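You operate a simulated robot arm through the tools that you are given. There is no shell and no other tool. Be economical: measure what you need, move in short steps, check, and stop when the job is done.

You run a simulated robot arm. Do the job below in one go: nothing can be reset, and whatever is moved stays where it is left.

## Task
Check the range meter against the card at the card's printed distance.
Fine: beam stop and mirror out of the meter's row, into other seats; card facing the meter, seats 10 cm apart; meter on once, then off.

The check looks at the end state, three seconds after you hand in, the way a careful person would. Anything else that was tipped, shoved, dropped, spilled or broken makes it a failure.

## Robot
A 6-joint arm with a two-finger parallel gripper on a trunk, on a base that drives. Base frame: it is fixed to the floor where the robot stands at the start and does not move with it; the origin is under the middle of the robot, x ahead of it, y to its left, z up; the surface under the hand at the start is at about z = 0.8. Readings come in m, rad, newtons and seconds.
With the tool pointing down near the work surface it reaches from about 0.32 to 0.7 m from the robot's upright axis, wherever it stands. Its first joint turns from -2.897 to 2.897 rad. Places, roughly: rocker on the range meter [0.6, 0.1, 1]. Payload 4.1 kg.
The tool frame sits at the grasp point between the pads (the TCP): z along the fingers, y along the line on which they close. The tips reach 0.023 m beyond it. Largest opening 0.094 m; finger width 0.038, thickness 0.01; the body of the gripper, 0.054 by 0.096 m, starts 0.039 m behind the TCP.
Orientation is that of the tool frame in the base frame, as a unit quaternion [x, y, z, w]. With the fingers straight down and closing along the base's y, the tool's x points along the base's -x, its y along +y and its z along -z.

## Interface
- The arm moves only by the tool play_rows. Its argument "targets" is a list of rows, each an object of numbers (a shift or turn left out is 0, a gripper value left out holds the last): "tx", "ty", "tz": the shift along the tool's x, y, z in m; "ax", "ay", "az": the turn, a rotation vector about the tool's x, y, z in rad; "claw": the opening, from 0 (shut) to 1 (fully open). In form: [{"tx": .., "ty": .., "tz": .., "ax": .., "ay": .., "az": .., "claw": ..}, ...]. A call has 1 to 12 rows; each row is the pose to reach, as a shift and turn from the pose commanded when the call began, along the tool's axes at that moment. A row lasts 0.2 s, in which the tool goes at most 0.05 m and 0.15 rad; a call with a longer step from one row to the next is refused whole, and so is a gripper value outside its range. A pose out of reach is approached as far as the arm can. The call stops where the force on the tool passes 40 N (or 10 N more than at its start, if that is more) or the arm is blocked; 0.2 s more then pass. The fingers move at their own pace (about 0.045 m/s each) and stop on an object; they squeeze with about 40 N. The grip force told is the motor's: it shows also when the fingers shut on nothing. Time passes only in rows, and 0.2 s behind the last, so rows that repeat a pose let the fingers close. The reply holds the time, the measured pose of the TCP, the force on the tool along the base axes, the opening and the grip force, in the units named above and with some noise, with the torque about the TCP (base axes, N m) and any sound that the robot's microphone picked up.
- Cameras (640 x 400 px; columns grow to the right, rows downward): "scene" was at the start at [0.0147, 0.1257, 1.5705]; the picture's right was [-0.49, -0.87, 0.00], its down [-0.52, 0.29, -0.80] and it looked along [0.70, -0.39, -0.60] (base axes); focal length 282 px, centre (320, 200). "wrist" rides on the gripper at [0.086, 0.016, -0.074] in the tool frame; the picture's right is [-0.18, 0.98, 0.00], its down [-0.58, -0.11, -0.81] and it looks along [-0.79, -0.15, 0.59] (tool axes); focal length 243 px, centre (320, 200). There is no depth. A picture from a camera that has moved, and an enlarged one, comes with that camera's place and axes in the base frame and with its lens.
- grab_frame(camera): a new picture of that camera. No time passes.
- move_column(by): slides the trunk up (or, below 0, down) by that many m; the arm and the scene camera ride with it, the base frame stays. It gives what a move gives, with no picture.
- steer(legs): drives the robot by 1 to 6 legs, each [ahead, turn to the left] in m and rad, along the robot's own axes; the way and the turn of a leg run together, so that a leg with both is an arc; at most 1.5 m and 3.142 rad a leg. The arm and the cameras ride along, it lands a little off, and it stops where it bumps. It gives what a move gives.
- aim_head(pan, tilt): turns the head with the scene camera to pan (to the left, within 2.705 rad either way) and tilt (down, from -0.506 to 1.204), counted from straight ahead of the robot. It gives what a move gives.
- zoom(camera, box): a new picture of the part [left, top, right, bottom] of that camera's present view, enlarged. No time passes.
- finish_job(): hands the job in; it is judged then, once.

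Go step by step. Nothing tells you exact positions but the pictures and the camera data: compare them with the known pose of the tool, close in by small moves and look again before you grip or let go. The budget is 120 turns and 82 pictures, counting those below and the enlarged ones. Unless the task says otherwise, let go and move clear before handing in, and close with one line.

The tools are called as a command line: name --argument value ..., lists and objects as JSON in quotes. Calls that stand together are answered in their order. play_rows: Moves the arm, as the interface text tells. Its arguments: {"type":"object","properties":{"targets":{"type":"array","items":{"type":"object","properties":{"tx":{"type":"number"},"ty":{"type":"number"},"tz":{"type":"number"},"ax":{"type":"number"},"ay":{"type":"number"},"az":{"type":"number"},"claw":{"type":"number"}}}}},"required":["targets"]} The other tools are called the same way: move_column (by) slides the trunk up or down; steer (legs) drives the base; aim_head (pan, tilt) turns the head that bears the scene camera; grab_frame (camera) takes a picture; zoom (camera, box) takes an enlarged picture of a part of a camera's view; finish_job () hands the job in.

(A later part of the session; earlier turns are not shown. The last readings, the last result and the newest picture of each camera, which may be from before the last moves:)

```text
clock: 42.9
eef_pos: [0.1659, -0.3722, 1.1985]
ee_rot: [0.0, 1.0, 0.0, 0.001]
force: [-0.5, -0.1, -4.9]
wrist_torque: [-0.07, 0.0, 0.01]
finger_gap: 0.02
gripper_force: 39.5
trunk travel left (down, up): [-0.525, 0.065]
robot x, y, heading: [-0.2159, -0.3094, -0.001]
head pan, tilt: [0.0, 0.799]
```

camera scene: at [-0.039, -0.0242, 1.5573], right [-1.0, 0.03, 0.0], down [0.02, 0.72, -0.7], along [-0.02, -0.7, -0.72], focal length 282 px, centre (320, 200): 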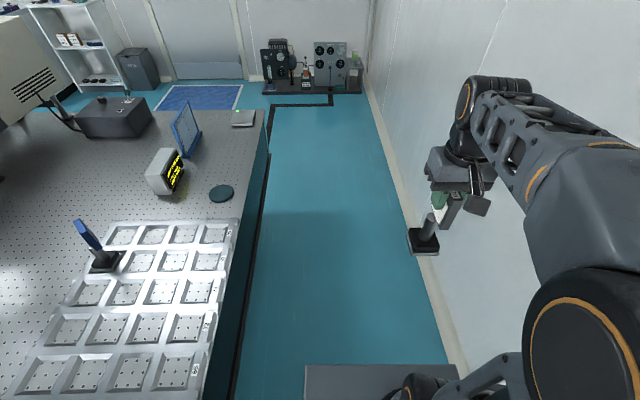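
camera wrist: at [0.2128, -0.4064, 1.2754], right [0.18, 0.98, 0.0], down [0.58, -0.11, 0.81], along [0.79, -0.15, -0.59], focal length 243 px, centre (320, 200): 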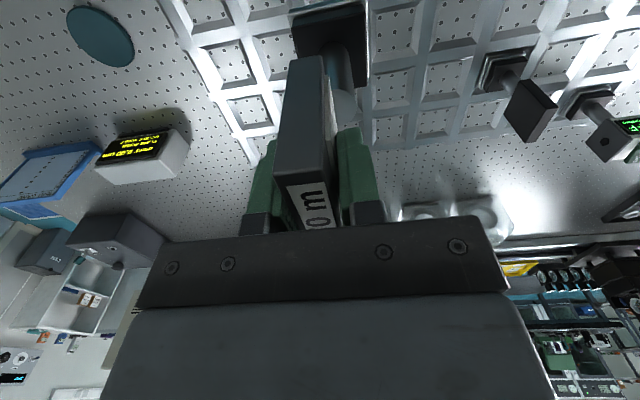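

Heading is back to zero at y≈-0.31. Driving forward 0.21 m.

steer --legs '[[0.21, 0]]'

aim_head --pan -0.45 --tilt 0.8

grab_frame --camera "scene"

grab_frame --camera "wrist"

```text
clock: 44.6
eef_pos: [0.3789, -0.3742, 1.1994]
ee_rot: [0.003, 1.0, 0.0, -0.001]
force: [0.5, 0.3, -5.4]
wrist_torque: [-0.04, -0.02, 0.06]
finger_gap: 0.0202
gripper_force: 40.1
trunk travel left (down, up): [-0.525, 0.065]
robot x, y, heading: [0.0018, -0.3083, -0.006]
head pan, tilt: [0.0, 0.799]
```

```text
clock: 45.5
eef_pos: [0.3776, -0.3741, 1.199]
ee_rot: [0.003, 1.0, 0.0, -0.001]
force: [0.6, -0.1, -4.8]
wrist_torque: [-0.04, -0.02, -0.01]
finger_gap: 0.0201
gripper_force: 39.8
trunk travel left (down, up): [-0.525, 0.065]
robot x, y, heading: [0.001, -0.3076, -0.007]
head pan, tilt: [-0.45, 0.799]
```

```text
41 pictures are left
camera scene: at [0.0131, -0.1759, 1.5573], right [-0.44, -0.9, 0.0], down [-0.64, 0.31, -0.7], along [0.63, -0.31, -0.72], focal length 282 px, centre (320, 200)
```

scene: 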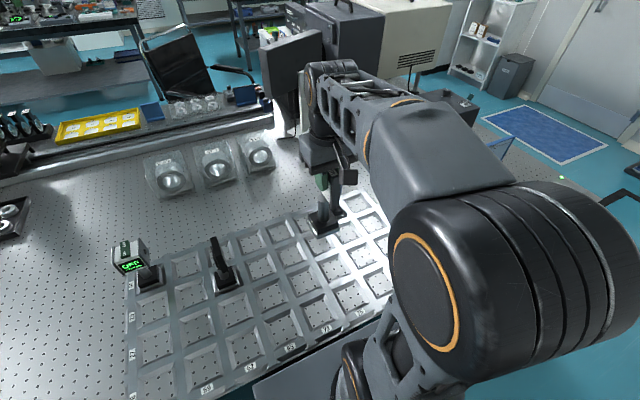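

```text
40 pictures are left
camera wrist: at [0.2919, -0.3573, 1.2745], right [0.19, 0.98, 0.0], down [0.58, -0.11, 0.81], along [0.79, -0.15, -0.59], focal length 243 px, centre (320, 200)
```

wrist: 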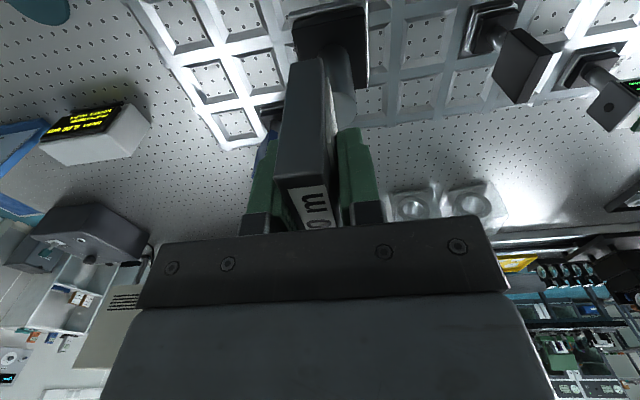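

Robot at (0,-0.308). Now carrying the card to above the end seat; target TCP (0.598,-0.622), removing the small yaw error.

play_rows --targets '[{"tx": -0.03, "ty": -0.03, "az": -0.006}, {"tx": -0.06, "ty": -0.062, "az": -0.006}, {"tx": -0.09, "ty": -0.094, "az": -0.006}, {"tx": -0.12, "ty": -0.126, "az": -0.006}, {"tx": -0.15, "ty": -0.158, "az": -0.006}, {"tx": -0.18, "ty": -0.19, "az": -0.006}, {"tx": -0.2, "ty": -0.22, "az": -0.006}, {"tx": -0.221, "ty": -0.246, "az": -0.006}, {"tx": -0.221, "ty": -0.246, "az": -0.006}]'

play_rows --targets '[{}]'

grab_frame --camera "wrist"

```text
clock: 47.5
eef_pos: [0.5745, -0.6075, 1.1877]
ee_rot: [0.0, 1.0, 0.0, -0.001]
force: [-0.2, 1.1, -4.7]
wrist_torque: [-0.04, 0.0, 0.01]
finger_gap: 0.0202
gripper_force: 39.6
out of reach, approached as far as the arm can: row 8, 9
trunk travel left (down, up): [-0.525, 0.065]
robot x, y, heading: [-0.0009, -0.3097, -0.003]
head pan, tilt: [-0.45, 0.799]
```

```text
clock: 47.9
eef_pos: [0.5764, -0.6073, 1.1878]
ee_rot: [-0.001, 1.0, 0.0, -0.001]
force: [-0.4, 1.1, -5.6]
wrist_torque: [-0.06, 0.0, 0.02]
finger_gap: 0.0201
gripper_force: 39.6
trunk travel left (down, up): [-0.525, 0.065]
robot x, y, heading: [0.0058, -0.3081, -0.003]
head pan, tilt: [-0.45, 0.799]
```

```text
39 pictures are left
camera wrist: at [0.489, -0.5911, 1.2635], right [0.18, 0.98, 0.0], down [0.58, -0.11, 0.81], along [0.79, -0.15, -0.59], focal length 243 px, centre (320, 200)
```

wrist: 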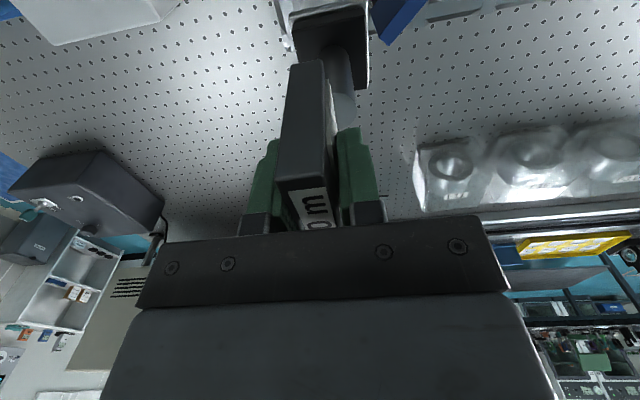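

Slightly out of reach at this height; reach should grow lower down. Lowering a bit, then correcting.

play_rows --targets '[{"tz": 0.03}, {"tz": 0.06}, {"tz": 0.09}, {"tz": 0.09}]'

aim_head --pan -0.3 --tilt 0.7

grab_frame --camera "scene"

```text
clock: 48.9
eef_pos: [0.5761, -0.6056, 1.0992]
ee_rot: [-0.001, 1.0, 0.0, -0.001]
force: [0.4, -0.5, -5.2]
wrist_torque: [-0.03, 0.02, -0.02]
finger_gap: 0.0197
gripper_force: 39.9
trunk travel left (down, up): [-0.525, 0.065]
robot x, y, heading: [-0.0031, -0.3118, -0.008]
head pan, tilt: [-0.45, 0.799]
```

```text
clock: 49.6
eef_pos: [0.5769, -0.6052, 1.0979]
ee_rot: [-0.001, 1.0, 0.0, -0.001]
force: [0.2, 0.4, -4.5]
wrist_torque: [-0.03, 0.03, -0.04]
finger_gap: 0.0198
gripper_force: 40.1
trunk travel left (down, up): [-0.525, 0.065]
robot x, y, heading: [0.0006, -0.3093, -0.008]
head pan, tilt: [-0.3, 0.7]
```

```text
38 pictures are left
camera scene: at [0.0218, -0.1663, 1.5656], right [-0.3, -0.95, 0.0], down [-0.61, 0.19, -0.76], along [0.73, -0.23, -0.64], focal length 282 px, centre (320, 200)
```

scene: 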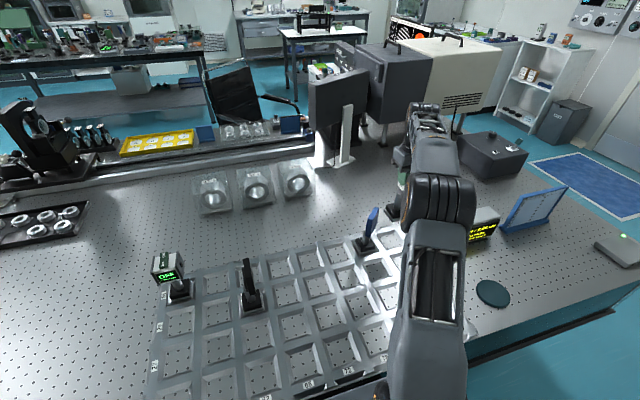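

At z≈1.10 there's slack; shifting to (0.598,-0.622) and lowering to just above the seat.

play_rows --targets '[{"tx": -0.01, "ty": -0.008, "tz": 0.02}, {"tx": -0.0213, "ty": -0.017, "tz": 0.04}, {"tx": -0.0213, "ty": -0.017, "tz": 0.06}, {"tx": -0.0213, "ty": -0.017, "tz": 0.06}]'

play_rows --targets '[{}]'

grab_frame --camera "wrist"

zoom --camera "scene" --box '[330, 180, 430, 270]'

```text
clock: 50.6
eef_pos: [0.598, -0.6233, 1.0375]
ee_rot: [-0.001, 1.0, 0.0, -0.001]
force: [0.0, -0.1, -5.2]
wrist_torque: [-0.04, 0.0, -0.02]
finger_gap: 0.0199
gripper_force: 39.9
trunk travel left (down, up): [-0.525, 0.065]
robot x, y, heading: [-0.0042, -0.3096, -0.001]
head pan, tilt: [-0.3, 0.7]
```

```text
clock: 51.0
eef_pos: [0.5996, -0.6226, 1.0375]
ee_rot: [-0.001, 1.0, -0.001, -0.001]
force: [-0.6, 0.6, -5.1]
wrist_torque: [-0.06, 0.02, -0.03]
finger_gap: 0.0202
gripper_force: 39.7
trunk travel left (down, up): [-0.525, 0.065]
robot x, y, heading: [-0.0006, -0.3114, -0.005]
head pan, tilt: [-0.3, 0.7]
```

```text
37 pictures are left
camera wrist: at [0.5121, -0.6073, 1.1137], right [0.18, 0.98, 0.0], down [0.58, -0.11, 0.81], along [0.79, -0.15, -0.59], focal length 243 px, centre (320, 200)
```

wrist: 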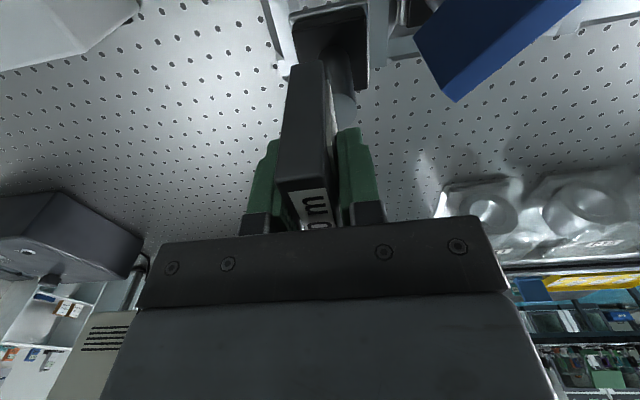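

```text
4.44 times, centred on (380, 225) of scene
camera zoom: at [0.0219, -0.1663, 1.5656], right [-0.3, -0.95, 0.0], down [-0.61, 0.19, -0.76], along [0.73, -0.23, -0.64], focal length 1255 px, centre (53, 89)
```

zoom: 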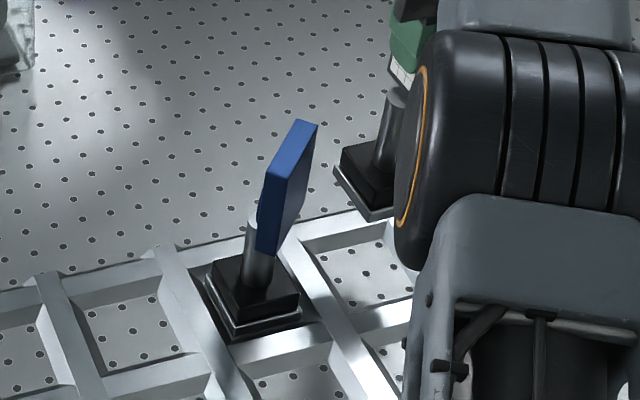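

Clearance to the mirror's nearest corner (≈0.613,-0.54) is about 2.5 cm, fine. Lowering the card most of the way.

play_rows --targets '[{"tz": 0.025}, {"tz": 0.045}, {"tz": 0.06}, {"tz": 0.06}]'

grab_frame --camera "wrist"

zoom --camera "scene" --box '[360, 190, 420, 250]'

```text
clock: 52.0
eef_pos: [0.5985, -0.6232, 0.978]
ee_rot: [-0.001, 1.0, 0.0, -0.001]
force: [0.3, -0.3, -4.6]
wrist_torque: [-0.06, 0.0, 0.02]
finger_gap: 0.0198
gripper_force: 40.1
trunk travel left (down, up): [-0.525, 0.065]
robot x, y, heading: [0.0023, -0.3109, -0.005]
head pan, tilt: [-0.3, 0.7]
```

```text
35 pictures are left
camera wrist: at [0.5116, -0.6073, 1.0538], right [0.18, 0.98, 0.0], down [0.58, -0.11, 0.81], along [0.79, -0.15, -0.59], focal length 243 px, centre (320, 200)
```

wrist: 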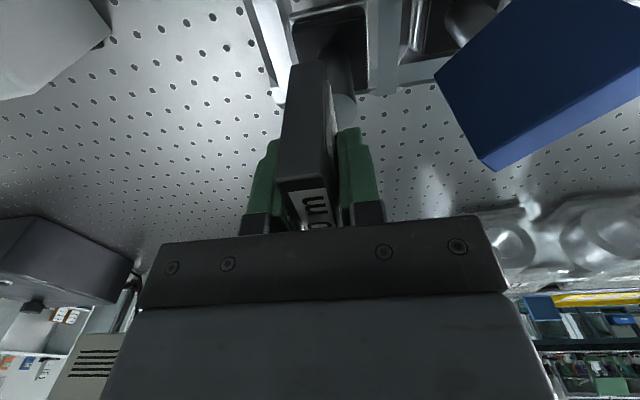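

```text
6.67 times, centred on (390, 220) of scene
camera zoom: at [0.0219, -0.1663, 1.5656], right [-0.3, -0.95, 0.0], down [-0.61, 0.19, -0.76], along [0.73, -0.23, -0.64], focal length 1883 px, centre (-147, 67)
```

zoom: 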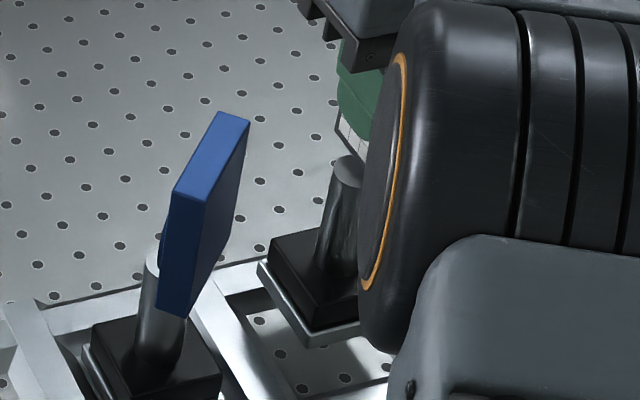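

Aligned over the seat. Lowering gently the last 3 cm.

play_rows --targets '[{"tz": 0.008}, {"tz": 0.016}, {"tz": 0.023}, {"tz": 0.028}, {"tz": 0.03}, {"tz": 0.03}]'

zoom --camera "scene" --box '[360, 190, 420, 250]'

```text
clock: 53.4
eef_pos: [0.5961, -0.6233, 0.948]
ee_rot: [-0.001, 1.0, 0.0, 0.001]
force: [-3.4, 1.4, 3.4]
wrist_torque: [-0.09, 0.24, -0.02]
finger_gap: 0.0197
gripper_force: 40.0
trunk travel left (down, up): [-0.525, 0.065]
robot x, y, heading: [-0.0032, -0.3063, -0.004]
head pan, tilt: [-0.3, 0.7]
```

```text
6.67 times, centred on (390, 220) of scene
camera zoom: at [0.0207, -0.1658, 1.5657], right [-0.3, -0.95, 0.0], down [-0.61, 0.19, -0.77], along [0.73, -0.23, -0.64], focal length 1883 px, centre (-147, 67)
```

zoom: 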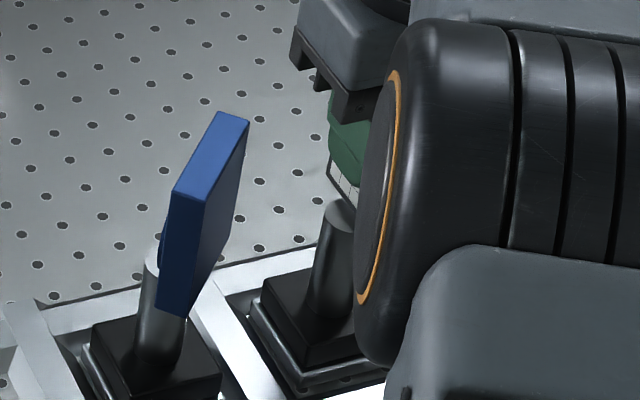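

Seated at the pick-up height with light contact. Releasing the card and rising straight up.

play_rows --targets '[{"tx": 0.001, "claw": 0.3}, {"tx": 0.001, "claw": 0.5}, {"tx": 0.001, "claw": 0.6}, {"tx": 0.001, "claw": 0.6}, {"tx": 0.001, "claw": 0.6, "tz": -0.03}, {"tx": 0.001, "claw": 0.6, "tz": -0.07}, {"tx": 0.001, "claw": 0.6, "tz": -0.11}]'

zoom --camera "scene" --box '[350, 180, 440, 260]'

grab_frame --camera "wrist"

```text
clock: 55.0
eef_pos: [0.5942, -0.6218, 1.0601]
ee_rot: [-0.001, 1.0, 0.0, -0.001]
force: [-0.3, -0.6, -0.2]
wrist_torque: [0.02, 0.03, 0.01]
finger_gap: 0.0563
gripper_force: 0.0
trunk travel left (down, up): [-0.525, 0.065]
robot x, y, heading: [-0.0008, -0.3054, -0.003]
head pan, tilt: [-0.3, 0.7]
```

```text
5.00 times, centred on (395, 220) of scene
camera zoom: at [0.0212, -0.1659, 1.5655], right [-0.3, -0.95, 0.0], down [-0.61, 0.19, -0.77], along [0.73, -0.23, -0.64], focal length 1412 px, centre (-55, 100)
```

zoom: 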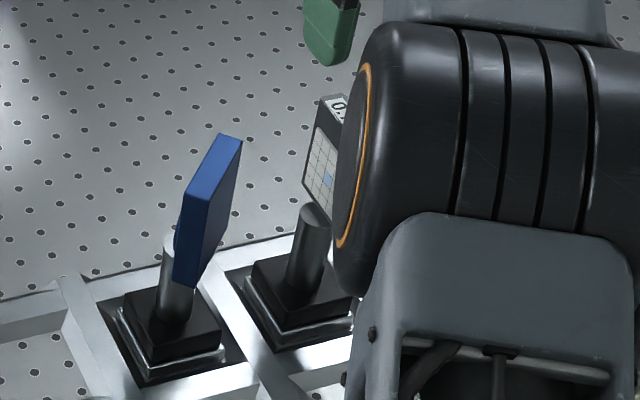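

```text
31 pictures are left
camera wrist: at [0.5081, -0.6056, 1.1344], right [0.18, 0.98, 0.0], down [0.58, -0.11, 0.81], along [0.79, -0.15, -0.59], focal length 243 px, centre (320, 200)
```

wrist: 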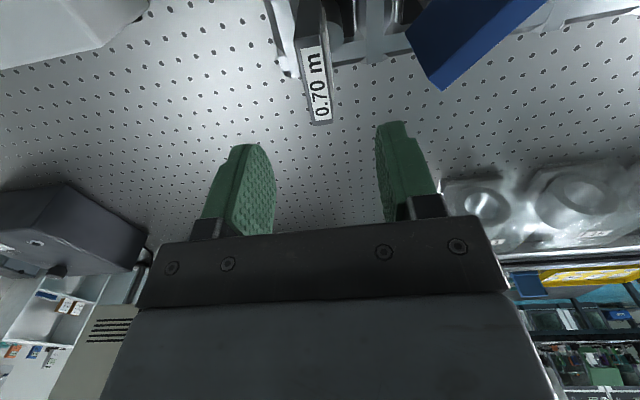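

Card is seated, grid face toward the meter. The mirror's panel is yawed 45° (top centre ≈(0.585,-0.517)); I'll turn the tool 45° and hover over it.

play_rows --targets '[{"tz": -0.01, "ty": 0.02, "tx": 0.002, "az": 0.13}, {"tz": -0.01, "ty": 0.04, "tx": 0.004, "az": 0.26}, {"tz": -0.01, "ty": 0.06, "tx": 0.006, "az": 0.39}, {"tz": -0.01, "ty": 0.08, "tx": 0.008, "az": 0.52}, {"tz": -0.01, "ty": 0.1, "tx": 0.009, "az": 0.655}, {"tz": -0.01, "ty": 0.105, "tx": 0.009, "az": 0.785}, {"tz": -0.01, "ty": 0.105, "tx": 0.009, "az": 0.785}]'

grab_frame --camera "wrist"

```text
clock: 56.6
eef_pos: [0.5856, -0.5189, 1.0682]
ee_rot: [0.383, 0.924, 0.001, 0.001]
force: [1.2, -0.1, 0.0]
wrist_torque: [0.0, -0.01, 0.02]
finger_gap: 0.0561
gripper_force: 0.0
trunk travel left (down, up): [-0.525, 0.065]
robot x, y, heading: [0.0012, -0.3069, -0.002]
head pan, tilt: [-0.3, 0.7]
```

```text
30 pictures are left
camera wrist: at [0.5367, -0.4463, 1.144], right [0.83, 0.56, 0.0], down [0.33, -0.49, 0.81], along [0.46, -0.67, -0.59], focal length 243 px, centre (320, 200)
```

wrist: 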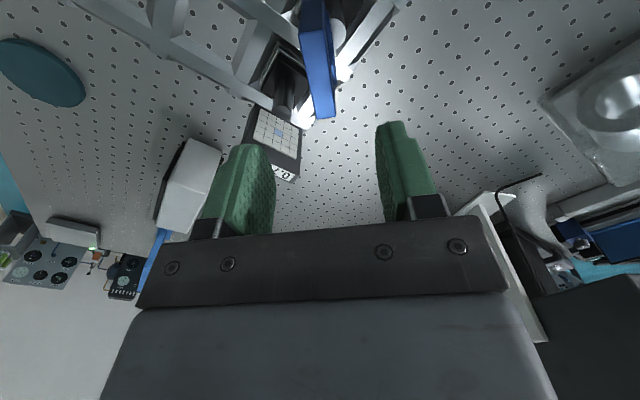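

Mirror panel is within ~1 mm of the closing centre. Descending and closing partway.

play_rows --targets '[{"tz": 0.04}, {"tz": 0.08}, {"tz": 0.105}, {"tz": 0.12}, {"tz": 0.12, "claw": 0.4}, {"tz": 0.12, "claw": 0.32}, {"tz": 0.12, "claw": 0.32}]'

grab_frame --camera "wrist"

```text
clock: 58.2
eef_pos: [0.586, -0.5191, 0.9482]
ee_rot: [0.382, 0.924, 0.0, 0.0]
force: [-0.3, -0.2, 0.5]
wrist_torque: [0.01, 0.01, 0.04]
finger_gap: 0.03
gripper_force: 0.1
trunk travel left (down, up): [-0.525, 0.065]
robot x, y, heading: [0.0014, -0.3069, -0.011]
head pan, tilt: [-0.3, 0.7]
```

```text
29 pictures are left
camera wrist: at [0.5358, -0.4463, 1.0235], right [0.82, 0.57, 0.0], down [0.34, -0.49, 0.81], along [0.46, -0.66, -0.59], focal length 243 px, centre (320, 200)
```

wrist: 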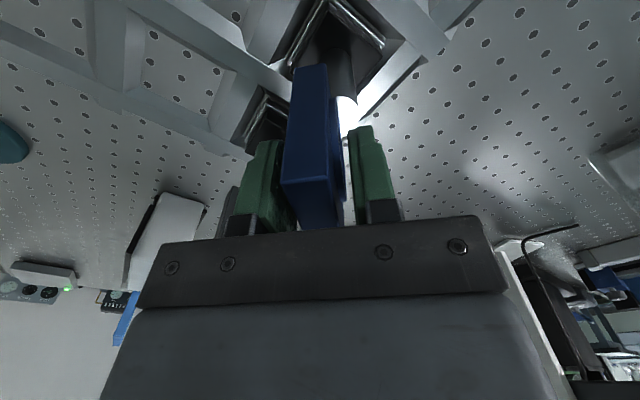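

Well centred. Closing on the mirror mount.

play_rows --targets '[{"claw": 0.27}, {"claw": 0.23}, {"claw": 0.2}, {"claw": 0.17}, {"claw": 0.1}, {"claw": 0.0}, {"claw": 0.0}]'

```text
clock: 59.8
eef_pos: [0.5864, -0.5188, 0.9475]
ee_rot: [0.382, 0.924, 0.0, 0.0]
force: [1.4, 0.9, -0.9]
wrist_torque: [0.07, -0.3, 0.11]
finger_gap: 0.02
gripper_force: 40.2
trunk travel left (down, up): [-0.525, 0.065]
robot x, y, heading: [0.0038, -0.3086, -0.003]
head pan, tilt: [-0.3, 0.7]
```

Gripped cleanly. Lifting straight up and shifting 0.10 m in -x over seat (0.5,-0.5).

play_rows --targets '[{"tz": -0.02}, {"tz": -0.045}, {"tz": -0.07}, {"tz": -0.09}, {"tz": -0.09, "tx": 0.02, "ty": -0.02}, {"tz": -0.09, "tx": 0.045, "ty": -0.045}, {"tz": -0.09, "tx": 0.0707, "ty": -0.0707}, {"tz": -0.06, "tx": 0.0707, "ty": -0.0707}, {"tz": -0.04, "tx": 0.0707, "ty": -0.0707}, {"tz": -0.04, "tx": 0.0707, "ty": -0.0707}]'

grab_frame --camera "wrist"

zoom --camera "scene" --box '[320, 190, 430, 290]'

```text
clock: 62.0
eef_pos: [0.487, -0.5192, 0.9896]
ee_rot: [0.382, 0.924, 0.0, 0.001]
force: [0.1, -0.7, -4.9]
wrist_torque: [-0.04, 0.05, 0.01]
finger_gap: 0.02
gripper_force: 40.2
trunk travel left (down, up): [-0.525, 0.065]
robot x, y, heading: [-0.0001, -0.3083, -0.007]
head pan, tilt: [-0.3, 0.7]
```

```text
28 pictures are left
camera wrist: at [0.4379, -0.4479, 1.0641], right [0.82, 0.57, 0.0], down [0.34, -0.49, 0.81], along [0.46, -0.66, -0.59], focal length 243 px, centre (320, 200)
```

wrist: 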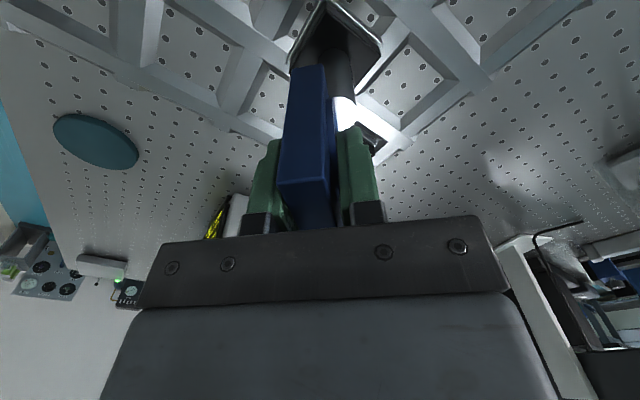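

```text
4.00 times, centred on (375, 240) of scene
camera zoom: at [0.0215, -0.1661, 1.5656], right [-0.3, -0.95, 0.0], down [-0.61, 0.19, -0.76], along [0.73, -0.23, -0.64], focal length 1130 px, centre (100, 40)
```

zoom: 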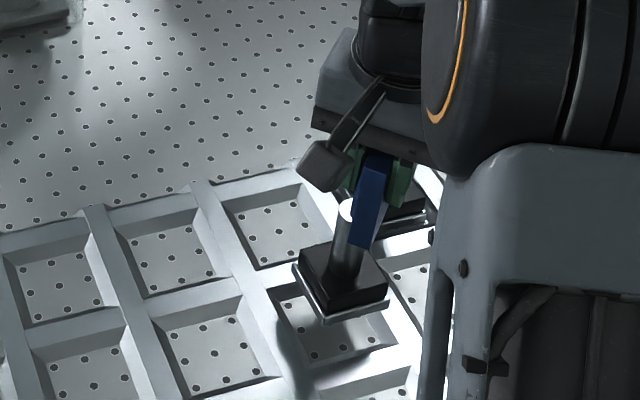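

On track over the seat. Lowering into it.

play_rows --targets '[{"tz": 0.012}, {"tz": 0.023}, {"tz": 0.032}, {"tz": 0.038}, {"tz": 0.041}, {"tz": 0.041}]'

zoom --camera "scene" --box '[320, 190, 430, 290]'

```text
clock: 63.4
eef_pos: [0.4852, -0.519, 0.9477]
ee_rot: [0.382, 0.924, -0.001, 0.001]
force: [-0.7, 1.6, 7.6]
wrist_torque: [0.35, 0.29, -0.05]
finger_gap: 0.0199
gripper_force: 39.5
trunk travel left (down, up): [-0.525, 0.065]
robot x, y, heading: [0.0019, -0.3096, -0.009]
head pan, tilt: [-0.3, 0.7]
```

```text
4.00 times, centred on (375, 240) of scene
camera zoom: at [0.0209, -0.1656, 1.5658], right [-0.3, -0.95, 0.0], down [-0.61, 0.19, -0.77], along [0.73, -0.23, -0.64], focal length 1130 px, centre (100, 40)
```

zoom: 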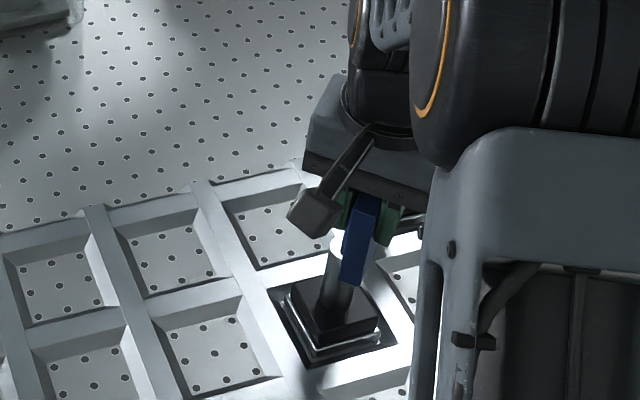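

Seated with contact force. Releasing, rising, and turning the tool back straight.

play_rows --targets '[{"claw": 0.3}, {"claw": 0.5}, {"claw": 0.6}, {"claw": 0.6}, {"tz": -0.04}, {"tz": -0.08}, {"tz": -0.12}, {"tz": -0.16}, {"tz": -0.2}, {"tz": -0.24}]'

play_rows --targets '[{"tx": 0.02, "ty": -0.02, "az": -0.13}, {"tx": 0.05, "ty": -0.03, "az": -0.26}, {"tx": 0.08, "ty": -0.03, "az": -0.39}, {"tx": 0.11, "ty": -0.03, "az": -0.52}, {"tx": 0.14, "ty": -0.03, "az": -0.655}, {"tx": 0.17, "ty": -0.02, "az": -0.782}]'

grab_frame --camera "wrist"

zoom --camera "scene" --box '[140, 170, 540, 400]'

```text
clock: 65.6
eef_pos: [0.4859, -0.5178, 1.1858]
ee_rot: [0.382, 0.924, 0.0, 0.0]
force: [-0.3, 0.9, 0.4]
wrist_torque: [0.04, 0.0, -0.02]
finger_gap: 0.0563
gripper_force: 0.1
trunk travel left (down, up): [-0.525, 0.065]
robot x, y, heading: [-0.0006, -0.3114, 0.005]
head pan, tilt: [-0.3, 0.7]
```

```text
clock: 67.0
eef_pos: [0.3531, -0.4108, 1.1864]
ee_rot: [0.0, 1.0, 0.0, 0.0]
force: [0.3, -0.3, -1.1]
wrist_torque: [-0.03, -0.04, 0.0]
finger_gap: 0.0561
gripper_force: 0.1
trunk travel left (down, up): [-0.525, 0.065]
robot x, y, heading: [-0.0046, -0.309, -0.009]
head pan, tilt: [-0.3, 0.7]
```

```text
25 pictures are left
camera wrist: at [0.2671, -0.395, 1.2617], right [0.18, 0.98, 0.0], down [0.58, -0.11, 0.81], along [0.79, -0.15, -0.59], focal length 243 px, centre (320, 200)
```

wrist: 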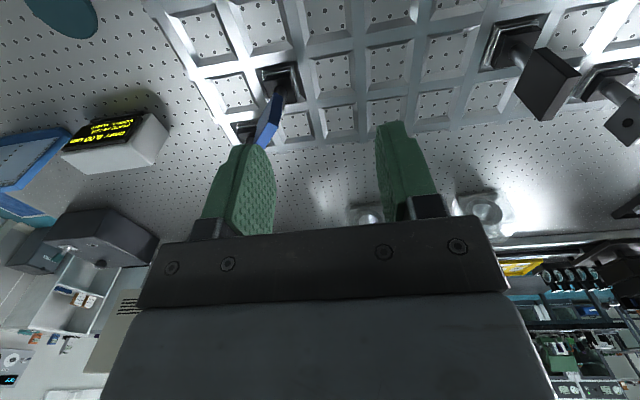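

```text
1.60 times, centred on (340, 285) of scene
camera zoom: at [0.021, -0.1656, 1.5656], right [-0.3, -0.95, 0.0], down [-0.61, 0.19, -0.77], along [0.73, -0.23, -0.64], focal length 452 px, centre (288, 64)
```

zoom: 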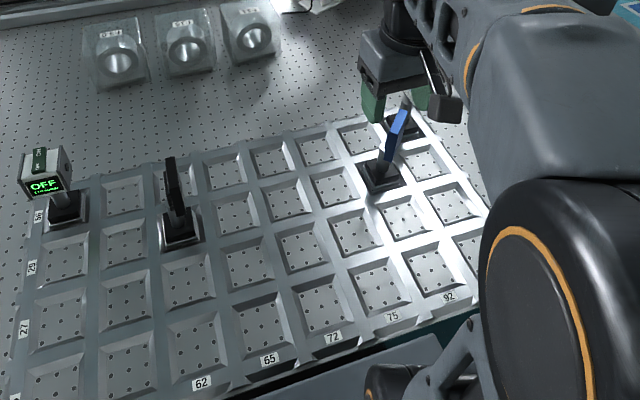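

Card is 7 seats (0.70 m) from the meter; mirror and stop sit in the second row. Now I drive back toward y≈-0.03 to reach the rocker.

steer --legs '[[-0.2, 0], [0, 1.571], [0.27, 0], [0, -1.571]]'

```text
clock: 77.8
eef_pos: [0.1495, -0.139, 1.1852]
ee_rot: [-0.004, 1.0, 0.0, 0.0]
force: [-0.4, -0.7, 0.4]
wrist_torque: [0.02, -0.05, -0.01]
finger_gap: 0.0563
gripper_force: 0.1
trunk travel left (down, up): [-0.525, 0.065]
robot x, y, heading: [-0.206, -0.0433, 0.007]
head pan, tilt: [-0.3, 0.7]
```

steer --legs '[[0.2, -0.007]]'

play_rows --targets '[{"tx": -0.01, "ty": 0.04, "claw": 0.3}, {"tx": -0.02, "ty": 0.08, "claw": 0.0}, {"tx": -0.04, "ty": 0.12, "claw": 0.0}, {"tx": -0.06, "ty": 0.16, "claw": 0.0}, {"tx": -0.07, "ty": 0.2, "claw": 0.0}, {"tx": -0.08, "ty": 0.23, "claw": 0.0}]'

grab_frame --camera "wrist"

grab_frame --camera "scene"

```text
clock: 79.4
eef_pos: [0.3515, -0.1422, 1.1865]
ee_rot: [0.0, 1.0, 0.0, 0.0]
force: [0.1, -0.9, -0.4]
wrist_torque: [-0.01, -0.05, 0.0]
finger_gap: 0.0563
gripper_force: 0.1
trunk travel left (down, up): [-0.525, 0.065]
robot x, y, heading: [-0.0008, -0.0411, -0.007]
head pan, tilt: [-0.3, 0.7]
```

```text
clock: 80.8
eef_pos: [0.431, 0.0904, 1.1863]
ee_rot: [0.0, 1.0, 0.001, 0.0]
force: [0.4, -0.2, -0.3]
wrist_torque: [-0.02, 0.01, 0.02]
finger_gap: 0.0002
gripper_force: 40.0
trunk travel left (down, up): [-0.525, 0.065]
robot x, y, heading: [-0.0055, -0.0411, -0.001]
head pan, tilt: [-0.3, 0.7]
```

```text
23 pictures are left
camera wrist: at [0.3452, 0.1061, 1.262], right [0.18, 0.98, 0.0], down [0.58, -0.11, 0.81], along [0.79, -0.15, -0.59], focal length 243 px, centre (320, 200)
```

wrist: 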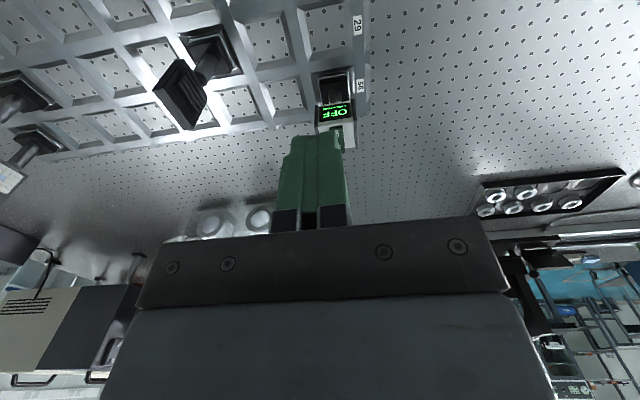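

```text
22 pictures are left
camera scene: at [0.0187, 0.103, 1.5655], right [-0.3, -0.95, 0.0], down [-0.61, 0.19, -0.76], along [0.73, -0.23, -0.64], focal length 282 px, centre (320, 200)
```

scene: 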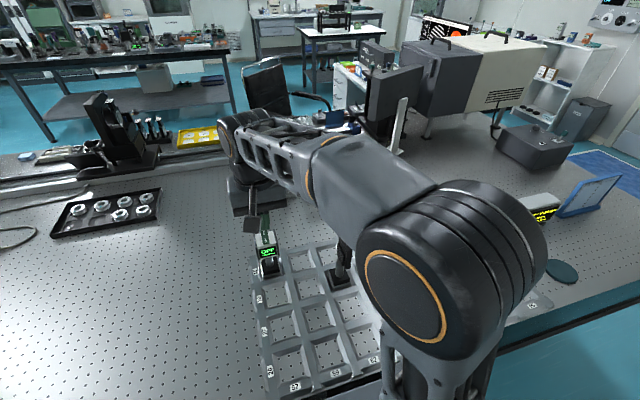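

Fingers closed for pressing. Now measuring the rocker from both cameras.

zoom --camera "wrist" --box '[300, 60, 380, 160]'

zoom --camera "scene" --box '[230, 200, 310, 290]'

```text
4.00 times, centred on (340, 110) of wrist
camera zoom: at [0.3452, 0.1061, 1.262], right [0.18, 0.98, 0.0], down [0.58, -0.11, 0.81], along [0.79, -0.15, -0.59], focal length 970 px, centre (240, 560)
```

zoom: 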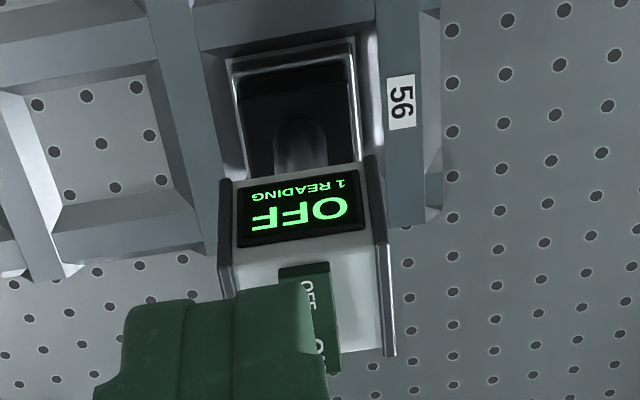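

```text
4.44 times, centred on (270, 245) of scene
camera zoom: at [0.0187, 0.103, 1.5655], right [-0.3, -0.95, 0.0], down [-0.61, 0.19, -0.76], along [0.73, -0.23, -0.64], focal length 1255 px, centre (542, 0)
```

zoom: 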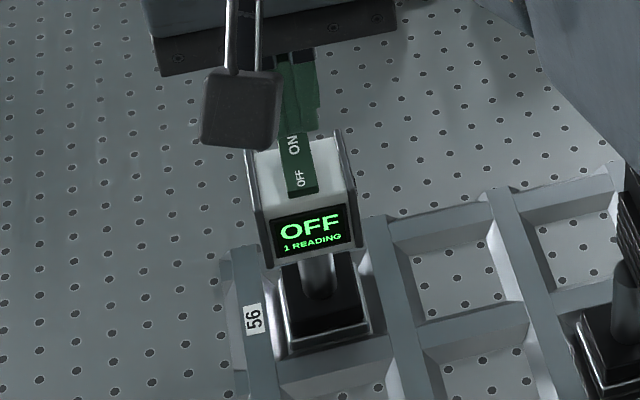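

Rocker spans about x 0.547–0.594, y≈0.090, top z≈0.99. Hovering above the ON (far) end.

play_rows --targets '[{"tx": -0.04, "tz": 0.02}, {"tx": -0.08, "tz": 0.04}, {"tx": -0.12, "tz": 0.06}, {"tx": -0.15, "tz": 0.085}, {"tx": -0.161, "tz": 0.11}, {"tx": -0.161, "tz": 0.125}, {"tx": -0.161, "tz": 0.125}]'

grab_frame --camera "wrist"

zoom --camera "scene" --box '[230, 180, 310, 280]'

```text
clock: 82.4
eef_pos: [0.5937, 0.0891, 1.0614]
ee_rot: [0.001, 1.0, 0.0, 0.0]
force: [1.6, 0.7, -0.4]
wrist_torque: [0.03, 0.06, 0.03]
finger_gap: 0.0
gripper_force: 40.1
trunk travel left (down, up): [-0.525, 0.065]
robot x, y, heading: [0.0025, -0.0415, -0.008]
head pan, tilt: [-0.3, 0.7]
```

```text
19 pictures are left
camera wrist: at [0.5065, 0.1045, 1.1356], right [0.18, 0.98, 0.0], down [0.58, -0.11, 0.81], along [0.79, -0.15, -0.59], focal length 243 px, centre (320, 200)
```

wrist: 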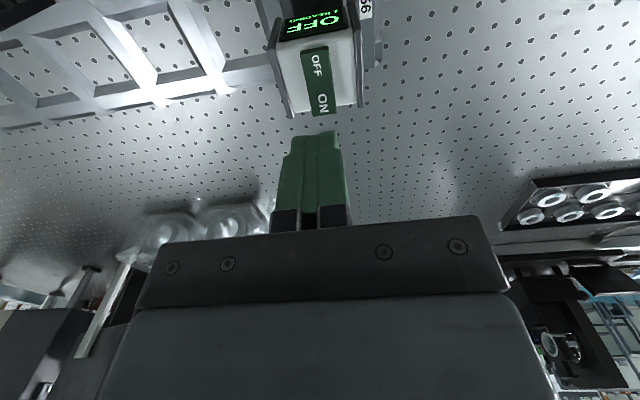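

```text
4.00 times, centred on (270, 230) of scene
camera zoom: at [0.0186, 0.1026, 1.5656], right [-0.3, -0.95, 0.0], down [-0.61, 0.19, -0.76], along [0.73, -0.23, -0.64], focal length 1130 px, centre (520, 80)
```

zoom: 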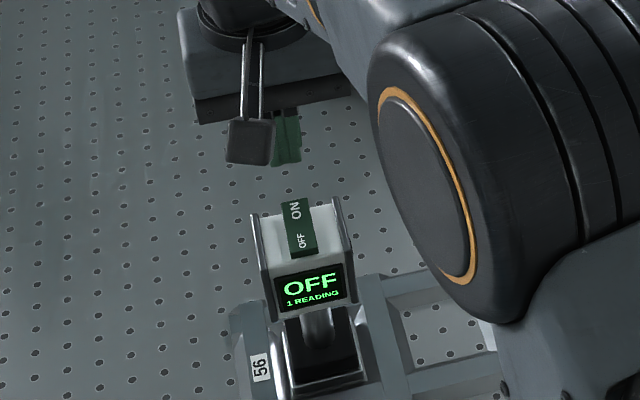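

Re-triangulated: rocker spans x≈0.572–0.617, y≈0.089, top z≈0.968. Moving over the ON end (x=0.616) and lowering to just above it.

play_rows --targets '[{"tx": -0.0225}, {"tx": -0.0225, "tz": 0.02}, {"tx": -0.0225, "tz": 0.04}, {"tx": -0.0225, "tz": 0.054}, {"tx": -0.0225, "tz": 0.054}]'

grab_frame --camera "wrist"

zoom --camera "scene" --box '[230, 180, 310, 280]'

```text
clock: 83.6
eef_pos: [0.6153, 0.0867, 1.0067]
ee_rot: [0.001, 1.0, 0.001, 0.0]
force: [0.3, 0.4, -0.7]
wrist_torque: [0.02, -0.01, 0.02]
finger_gap: 0.0
gripper_force: 40.2
trunk travel left (down, up): [-0.525, 0.065]
robot x, y, heading: [-0.0026, -0.036, -0.002]
head pan, tilt: [-0.3, 0.7]
```

```text
17 pictures are left
camera wrist: at [0.5281, 0.1034, 1.0817], right [0.18, 0.98, 0.0], down [0.58, -0.11, 0.81], along [0.79, -0.15, -0.59], focal length 243 px, centre (320, 200)
```

wrist: 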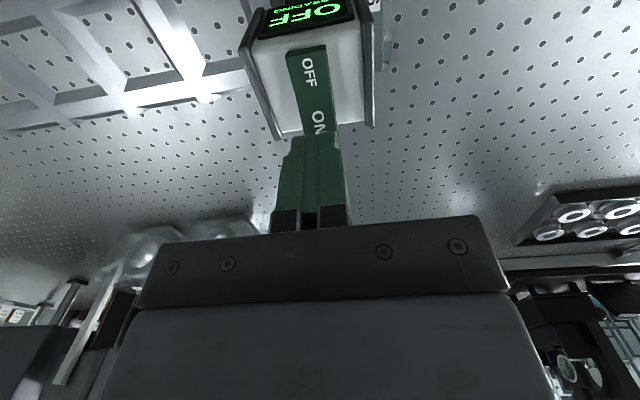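

```text
4.00 times, centred on (270, 230) of scene
camera zoom: at [0.0186, 0.1026, 1.5656], right [-0.3, -0.95, 0.0], down [-0.61, 0.19, -0.76], along [0.73, -0.23, -0.64], focal length 1130 px, centre (520, 80)
```

zoom: 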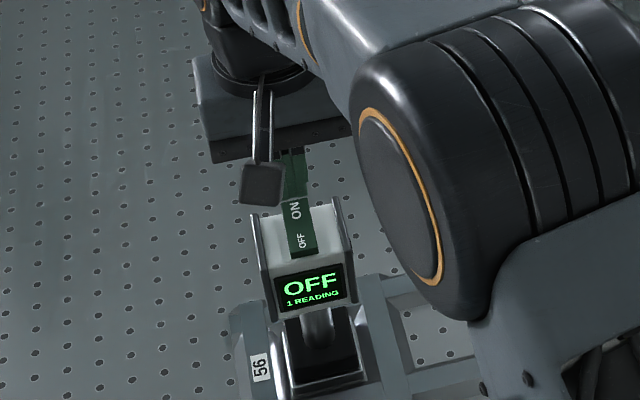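

Fingertips are right above the ON end. Pressing down in small steps, watching force.

play_rows --targets '[{"tz": 0.004}, {"tz": 0.008}, {"tz": 0.011}]'

```text
clock: 84.4
eef_pos: [0.615, 0.0869, 0.995]
ee_rot: [0.0, 1.0, 0.0, 0.0]
force: [-0.2, 0.3, 0.4]
wrist_torque: [0.01, 0.02, -0.04]
finger_gap: 0.0
gripper_force: 39.7
trunk travel left (down, up): [-0.525, 0.065]
robot x, y, heading: [0.0023, -0.0346, -0.001]
head pan, tilt: [-0.3, 0.7]
```

play_rows --targets '[{"tz": 0.002}, {"tz": 0.004}]'

zoom --camera "scene" --box '[240, 210, 300, 280]'

```text
clock: 85.0
eef_pos: [0.6149, 0.0877, 0.9922]
ee_rot: [0.0, 1.0, 0.0, -0.002]
force: [1.2, 0.6, -0.2]
wrist_torque: [0.0, 0.04, 0.02]
finger_gap: 0.0001
gripper_force: 39.4
trunk travel left (down, up): [-0.525, 0.065]
robot x, y, heading: [-0.0037, -0.0418, -0.003]
head pan, tilt: [-0.3, 0.7]
```

```text
5.71 times, centred on (270, 245) of scene
camera zoom: at [0.0187, 0.1026, 1.5656], right [-0.3, -0.95, 0.0], down [-0.61, 0.19, -0.76], along [0.73, -0.23, -0.64], focal length 1614 px, centre (606, -57)
```

zoom: 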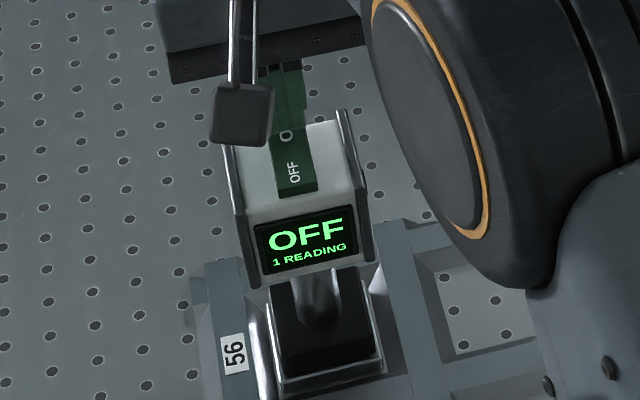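

No contact yet; continuing down slowly.

play_rows --targets '[{"tz": 0.002}, {"tz": 0.004}]'

```text
clock: 85.6
eef_pos: [0.6143, 0.087, 0.9882]
ee_rot: [0.0, 1.0, -0.002, 0.0]
force: [0.7, -1.0, 1.1]
wrist_torque: [0.01, -0.02, 0.0]
finger_gap: 0.0
gripper_force: 39.7
trunk travel left (down, up): [-0.525, 0.065]
robot x, y, heading: [-0.0, -0.0423, -0.0]
head pan, tilt: [-0.3, 0.7]
```

play_rows --targets '[{"tz": 0.002}, {"tz": 0.003}]'

zoom --camera "scene" --box '[240, 210, 300, 280]'

```text
clock: 86.2
eef_pos: [0.6157, 0.0872, 0.9852]
ee_rot: [0.0, 1.0, 0.001, 0.0]
force: [0.7, 0.6, 2.6]
wrist_torque: [-0.03, 0.04, -0.03]
finger_gap: 0.0001
gripper_force: 40.3
trunk travel left (down, up): [-0.525, 0.065]
robot x, y, heading: [-0.001, -0.0404, -0.006]
head pan, tilt: [-0.3, 0.7]
```

```text
5.71 times, centred on (270, 245) of scene
camera zoom: at [0.0185, 0.1025, 1.5656], right [-0.3, -0.95, 0.0], down [-0.61, 0.19, -0.77], along [0.73, -0.23, -0.64], focal length 1614 px, centre (606, -57)
```

zoom: 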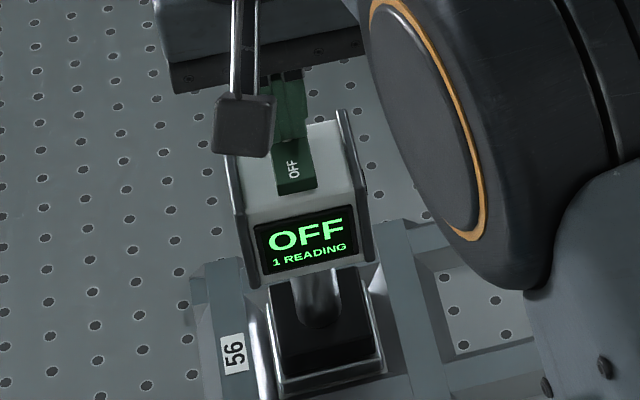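

Contact is made (2.6 N). Pressing a bit further.

play_rows --targets '[{"tz": 0.001}, {"tz": 0.002}]'

```text
clock: 86.8
eef_pos: [0.6149, 0.0876, 0.9855]
ee_rot: [0.0, 1.0, 0.0, 0.002]
force: [0.3, 1.1, 14.8]
wrist_torque: [0.0, 0.22, -0.01]
finger_gap: 0.0
gripper_force: 39.6
trunk travel left (down, up): [-0.525, 0.065]
robot x, y, heading: [0.0025, -0.0421, -0.001]
head pan, tilt: [-0.3, 0.7]
```

Force rose to 15 N with no more travel; easing off slightly and checking the display.

play_rows --targets '[{"tz": -0.01}, {"tz": -0.03}]'

zoom --camera "scene" --box '[240, 210, 300, 280]'

```text
clock: 87.4
eef_pos: [0.6145, 0.0889, 1.0129]
ee_rot: [0.001, 1.0, 0.001, -0.001]
force: [0.0, -0.2, -0.7]
wrist_torque: [-0.02, -0.01, 0.02]
finger_gap: 0.0001
gripper_force: 39.7
trunk travel left (down, up): [-0.525, 0.065]
robot x, y, heading: [-0.0009, -0.0419, -0.009]
head pan, tilt: [-0.3, 0.7]
```

```text
5.71 times, centred on (270, 245) of scene
camera zoom: at [0.0187, 0.1026, 1.5655], right [-0.3, -0.95, 0.0], down [-0.61, 0.19, -0.76], along [0.73, -0.23, -0.64], focal length 1614 px, centre (606, -57)
```

zoom: 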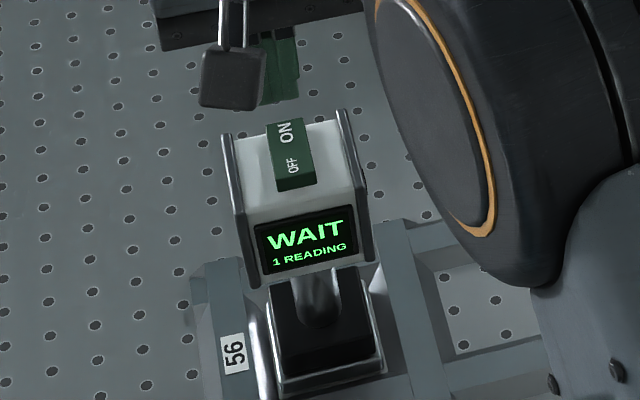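

It switched on and shows WAIT. I hold still for a few seconds for the reading.

play_rows --targets '[{}, {}, {}, {}, {}, {}, {}, {}, {}, {}, {}, {}]'

play_rows --targets '[{}, {}, {}, {}, {}, {}, {}, {}, {}, {}, {}, {}]'

zoom --camera "scene" --box '[240, 210, 300, 280]'

```text
clock: 90.0
eef_pos: [0.6154, 0.0883, 1.0134]
ee_rot: [0.0, 1.0, 0.0, -0.002]
force: [-0.1, 0.3, 0.3]
wrist_torque: [0.0, 0.02, -0.01]
finger_gap: 0.0
gripper_force: 39.9
trunk travel left (down, up): [-0.525, 0.065]
robot x, y, heading: [-0.0014, -0.0441, -0.003]
head pan, tilt: [-0.3, 0.7]
```

```text
clock: 92.6
eef_pos: [0.6146, 0.0892, 1.0135]
ee_rot: [0.0, 1.0, 0.0, -0.001]
force: [0.0, 0.7, -0.5]
wrist_torque: [0.03, -0.02, 0.0]
finger_gap: 0.0
gripper_force: 39.9
trunk travel left (down, up): [-0.525, 0.065]
robot x, y, heading: [0.0003, -0.042, -0.005]
head pan, tilt: [-0.3, 0.7]
```

```text
5.71 times, centred on (270, 245) of scene
camera zoom: at [0.0186, 0.1026, 1.5656], right [-0.3, -0.95, 0.0], down [-0.61, 0.19, -0.76], along [0.73, -0.23, -0.64], focal length 1614 px, centre (606, -57)
```

zoom: 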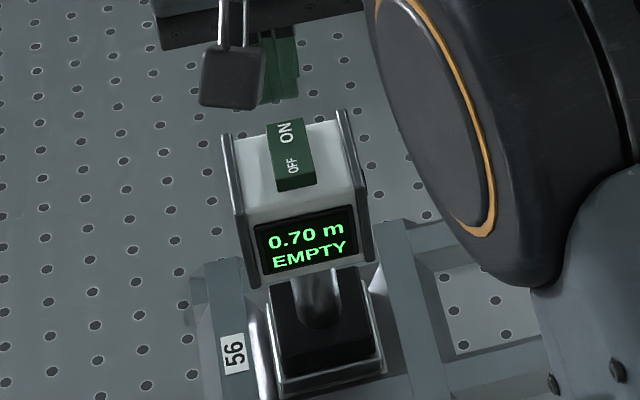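

The meter reads 0.70 m. Now moving over the OFF (near) end and pressing gently.

play_rows --targets '[{"tx": 0.02}, {"tx": 0.041}, {"tx": 0.041, "tz": 0.01}, {"tx": 0.041, "tz": 0.018}, {"tx": 0.041, "tz": 0.022}, {"tx": 0.041, "tz": 0.022}]'

play_rows --targets '[{"tz": 0.002}, {"tz": 0.004}]'

zoom --camera "scene" --box '[240, 210, 300, 280]'

```text
clock: 94.0
eef_pos: [0.5727, 0.0875, 0.9897]
ee_rot: [0.0, 1.0, 0.001, 0.0]
force: [-0.7, -0.8, 0.7]
wrist_torque: [0.01, 0.02, 0.01]
finger_gap: 0.0
gripper_force: 39.7
trunk travel left (down, up): [-0.525, 0.065]
robot x, y, heading: [-0.0, -0.0441, -0.002]
head pan, tilt: [-0.3, 0.7]
```

```text
clock: 94.6
eef_pos: [0.5735, 0.0888, 0.9871]
ee_rot: [0.0, 1.0, -0.001, 0.0]
force: [0.4, 0.6, 0.8]
wrist_torque: [0.05, -0.01, 0.0]
finger_gap: 0.0
gripper_force: 40.2
trunk travel left (down, up): [-0.525, 0.065]
robot x, y, heading: [0.0001, -0.04, -0.001]
head pan, tilt: [-0.3, 0.7]
```

```text
5.71 times, centred on (270, 245) of scene
camera zoom: at [0.0185, 0.1026, 1.5656], right [-0.3, -0.95, 0.0], down [-0.61, 0.19, -0.77], along [0.73, -0.23, -0.64], focal length 1614 px, centre (606, -57)
```

zoom: 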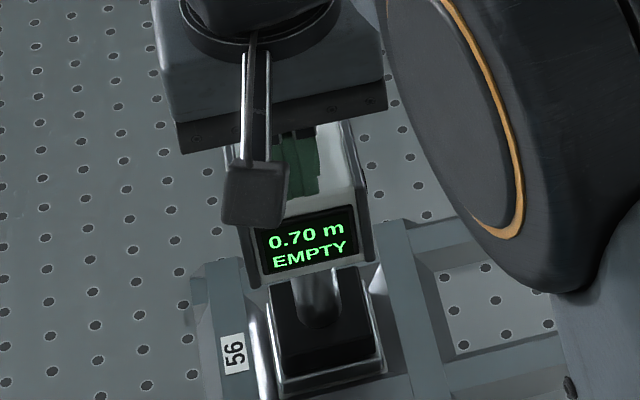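

Still on; pressing 2–3 mm more.

play_rows --targets '[{"tz": 0.001}, {"tz": 0.002}, {"tz": 0.003}]'

zoom --camera "scene" --box '[240, 210, 300, 280]'

```text
clock: 95.4
eef_pos: [0.5747, 0.0871, 0.9841]
ee_rot: [0.0, 1.0, 0.0, 0.0]
force: [-0.1, 0.3, 3.0]
wrist_torque: [0.0, -0.02, 0.06]
finger_gap: 0.0
gripper_force: 39.6
trunk travel left (down, up): [-0.525, 0.065]
robot x, y, heading: [-0.0048, -0.0364, -0.003]
head pan, tilt: [-0.3, 0.7]
```

```text
5.71 times, centred on (270, 245) of scene
camera zoom: at [0.0182, 0.1025, 1.5657], right [-0.3, -0.95, 0.0], down [-0.61, 0.19, -0.77], along [0.73, -0.23, -0.64], focal length 1614 px, centre (606, -57)
```

zoom: 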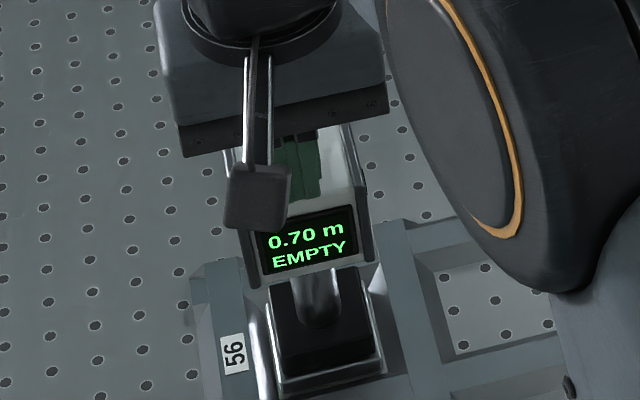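

Contact at 3 N; a touch more, then retreat.

play_rows --targets '[{"tz": 0.001}, {"tz": 0.002}]'

zoom --camera "scene" --box '[240, 210, 300, 280]'

```text
clock: 96.0
eef_pos: [0.574, 0.0876, 0.9838]
ee_rot: [0.0, 1.0, 0.001, 0.003]
force: [-0.7, 0.6, 18.6]
wrist_torque: [0.01, -0.32, -0.04]
finger_gap: 0.0001
gripper_force: 40.3
trunk travel left (down, up): [-0.525, 0.065]
robot x, y, heading: [0.0024, -0.0403, -0.003]
head pan, tilt: [-0.3, 0.7]
```

```text
5.71 times, centred on (270, 245) of scene
camera zoom: at [0.0168, 0.1022, 1.5659], right [-0.3, -0.95, 0.0], down [-0.61, 0.19, -0.77], along [0.73, -0.23, -0.64], focal length 1614 px, centre (606, -57)
```

zoom: 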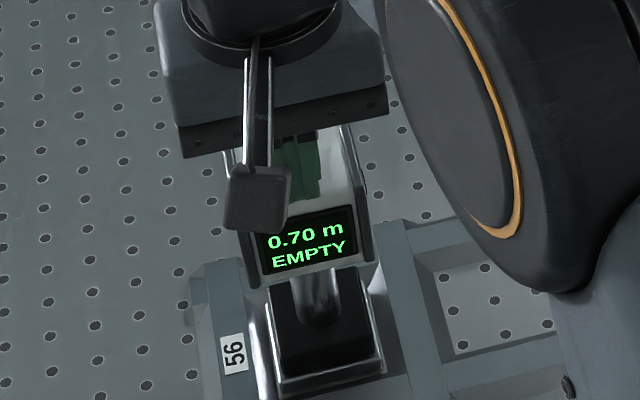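

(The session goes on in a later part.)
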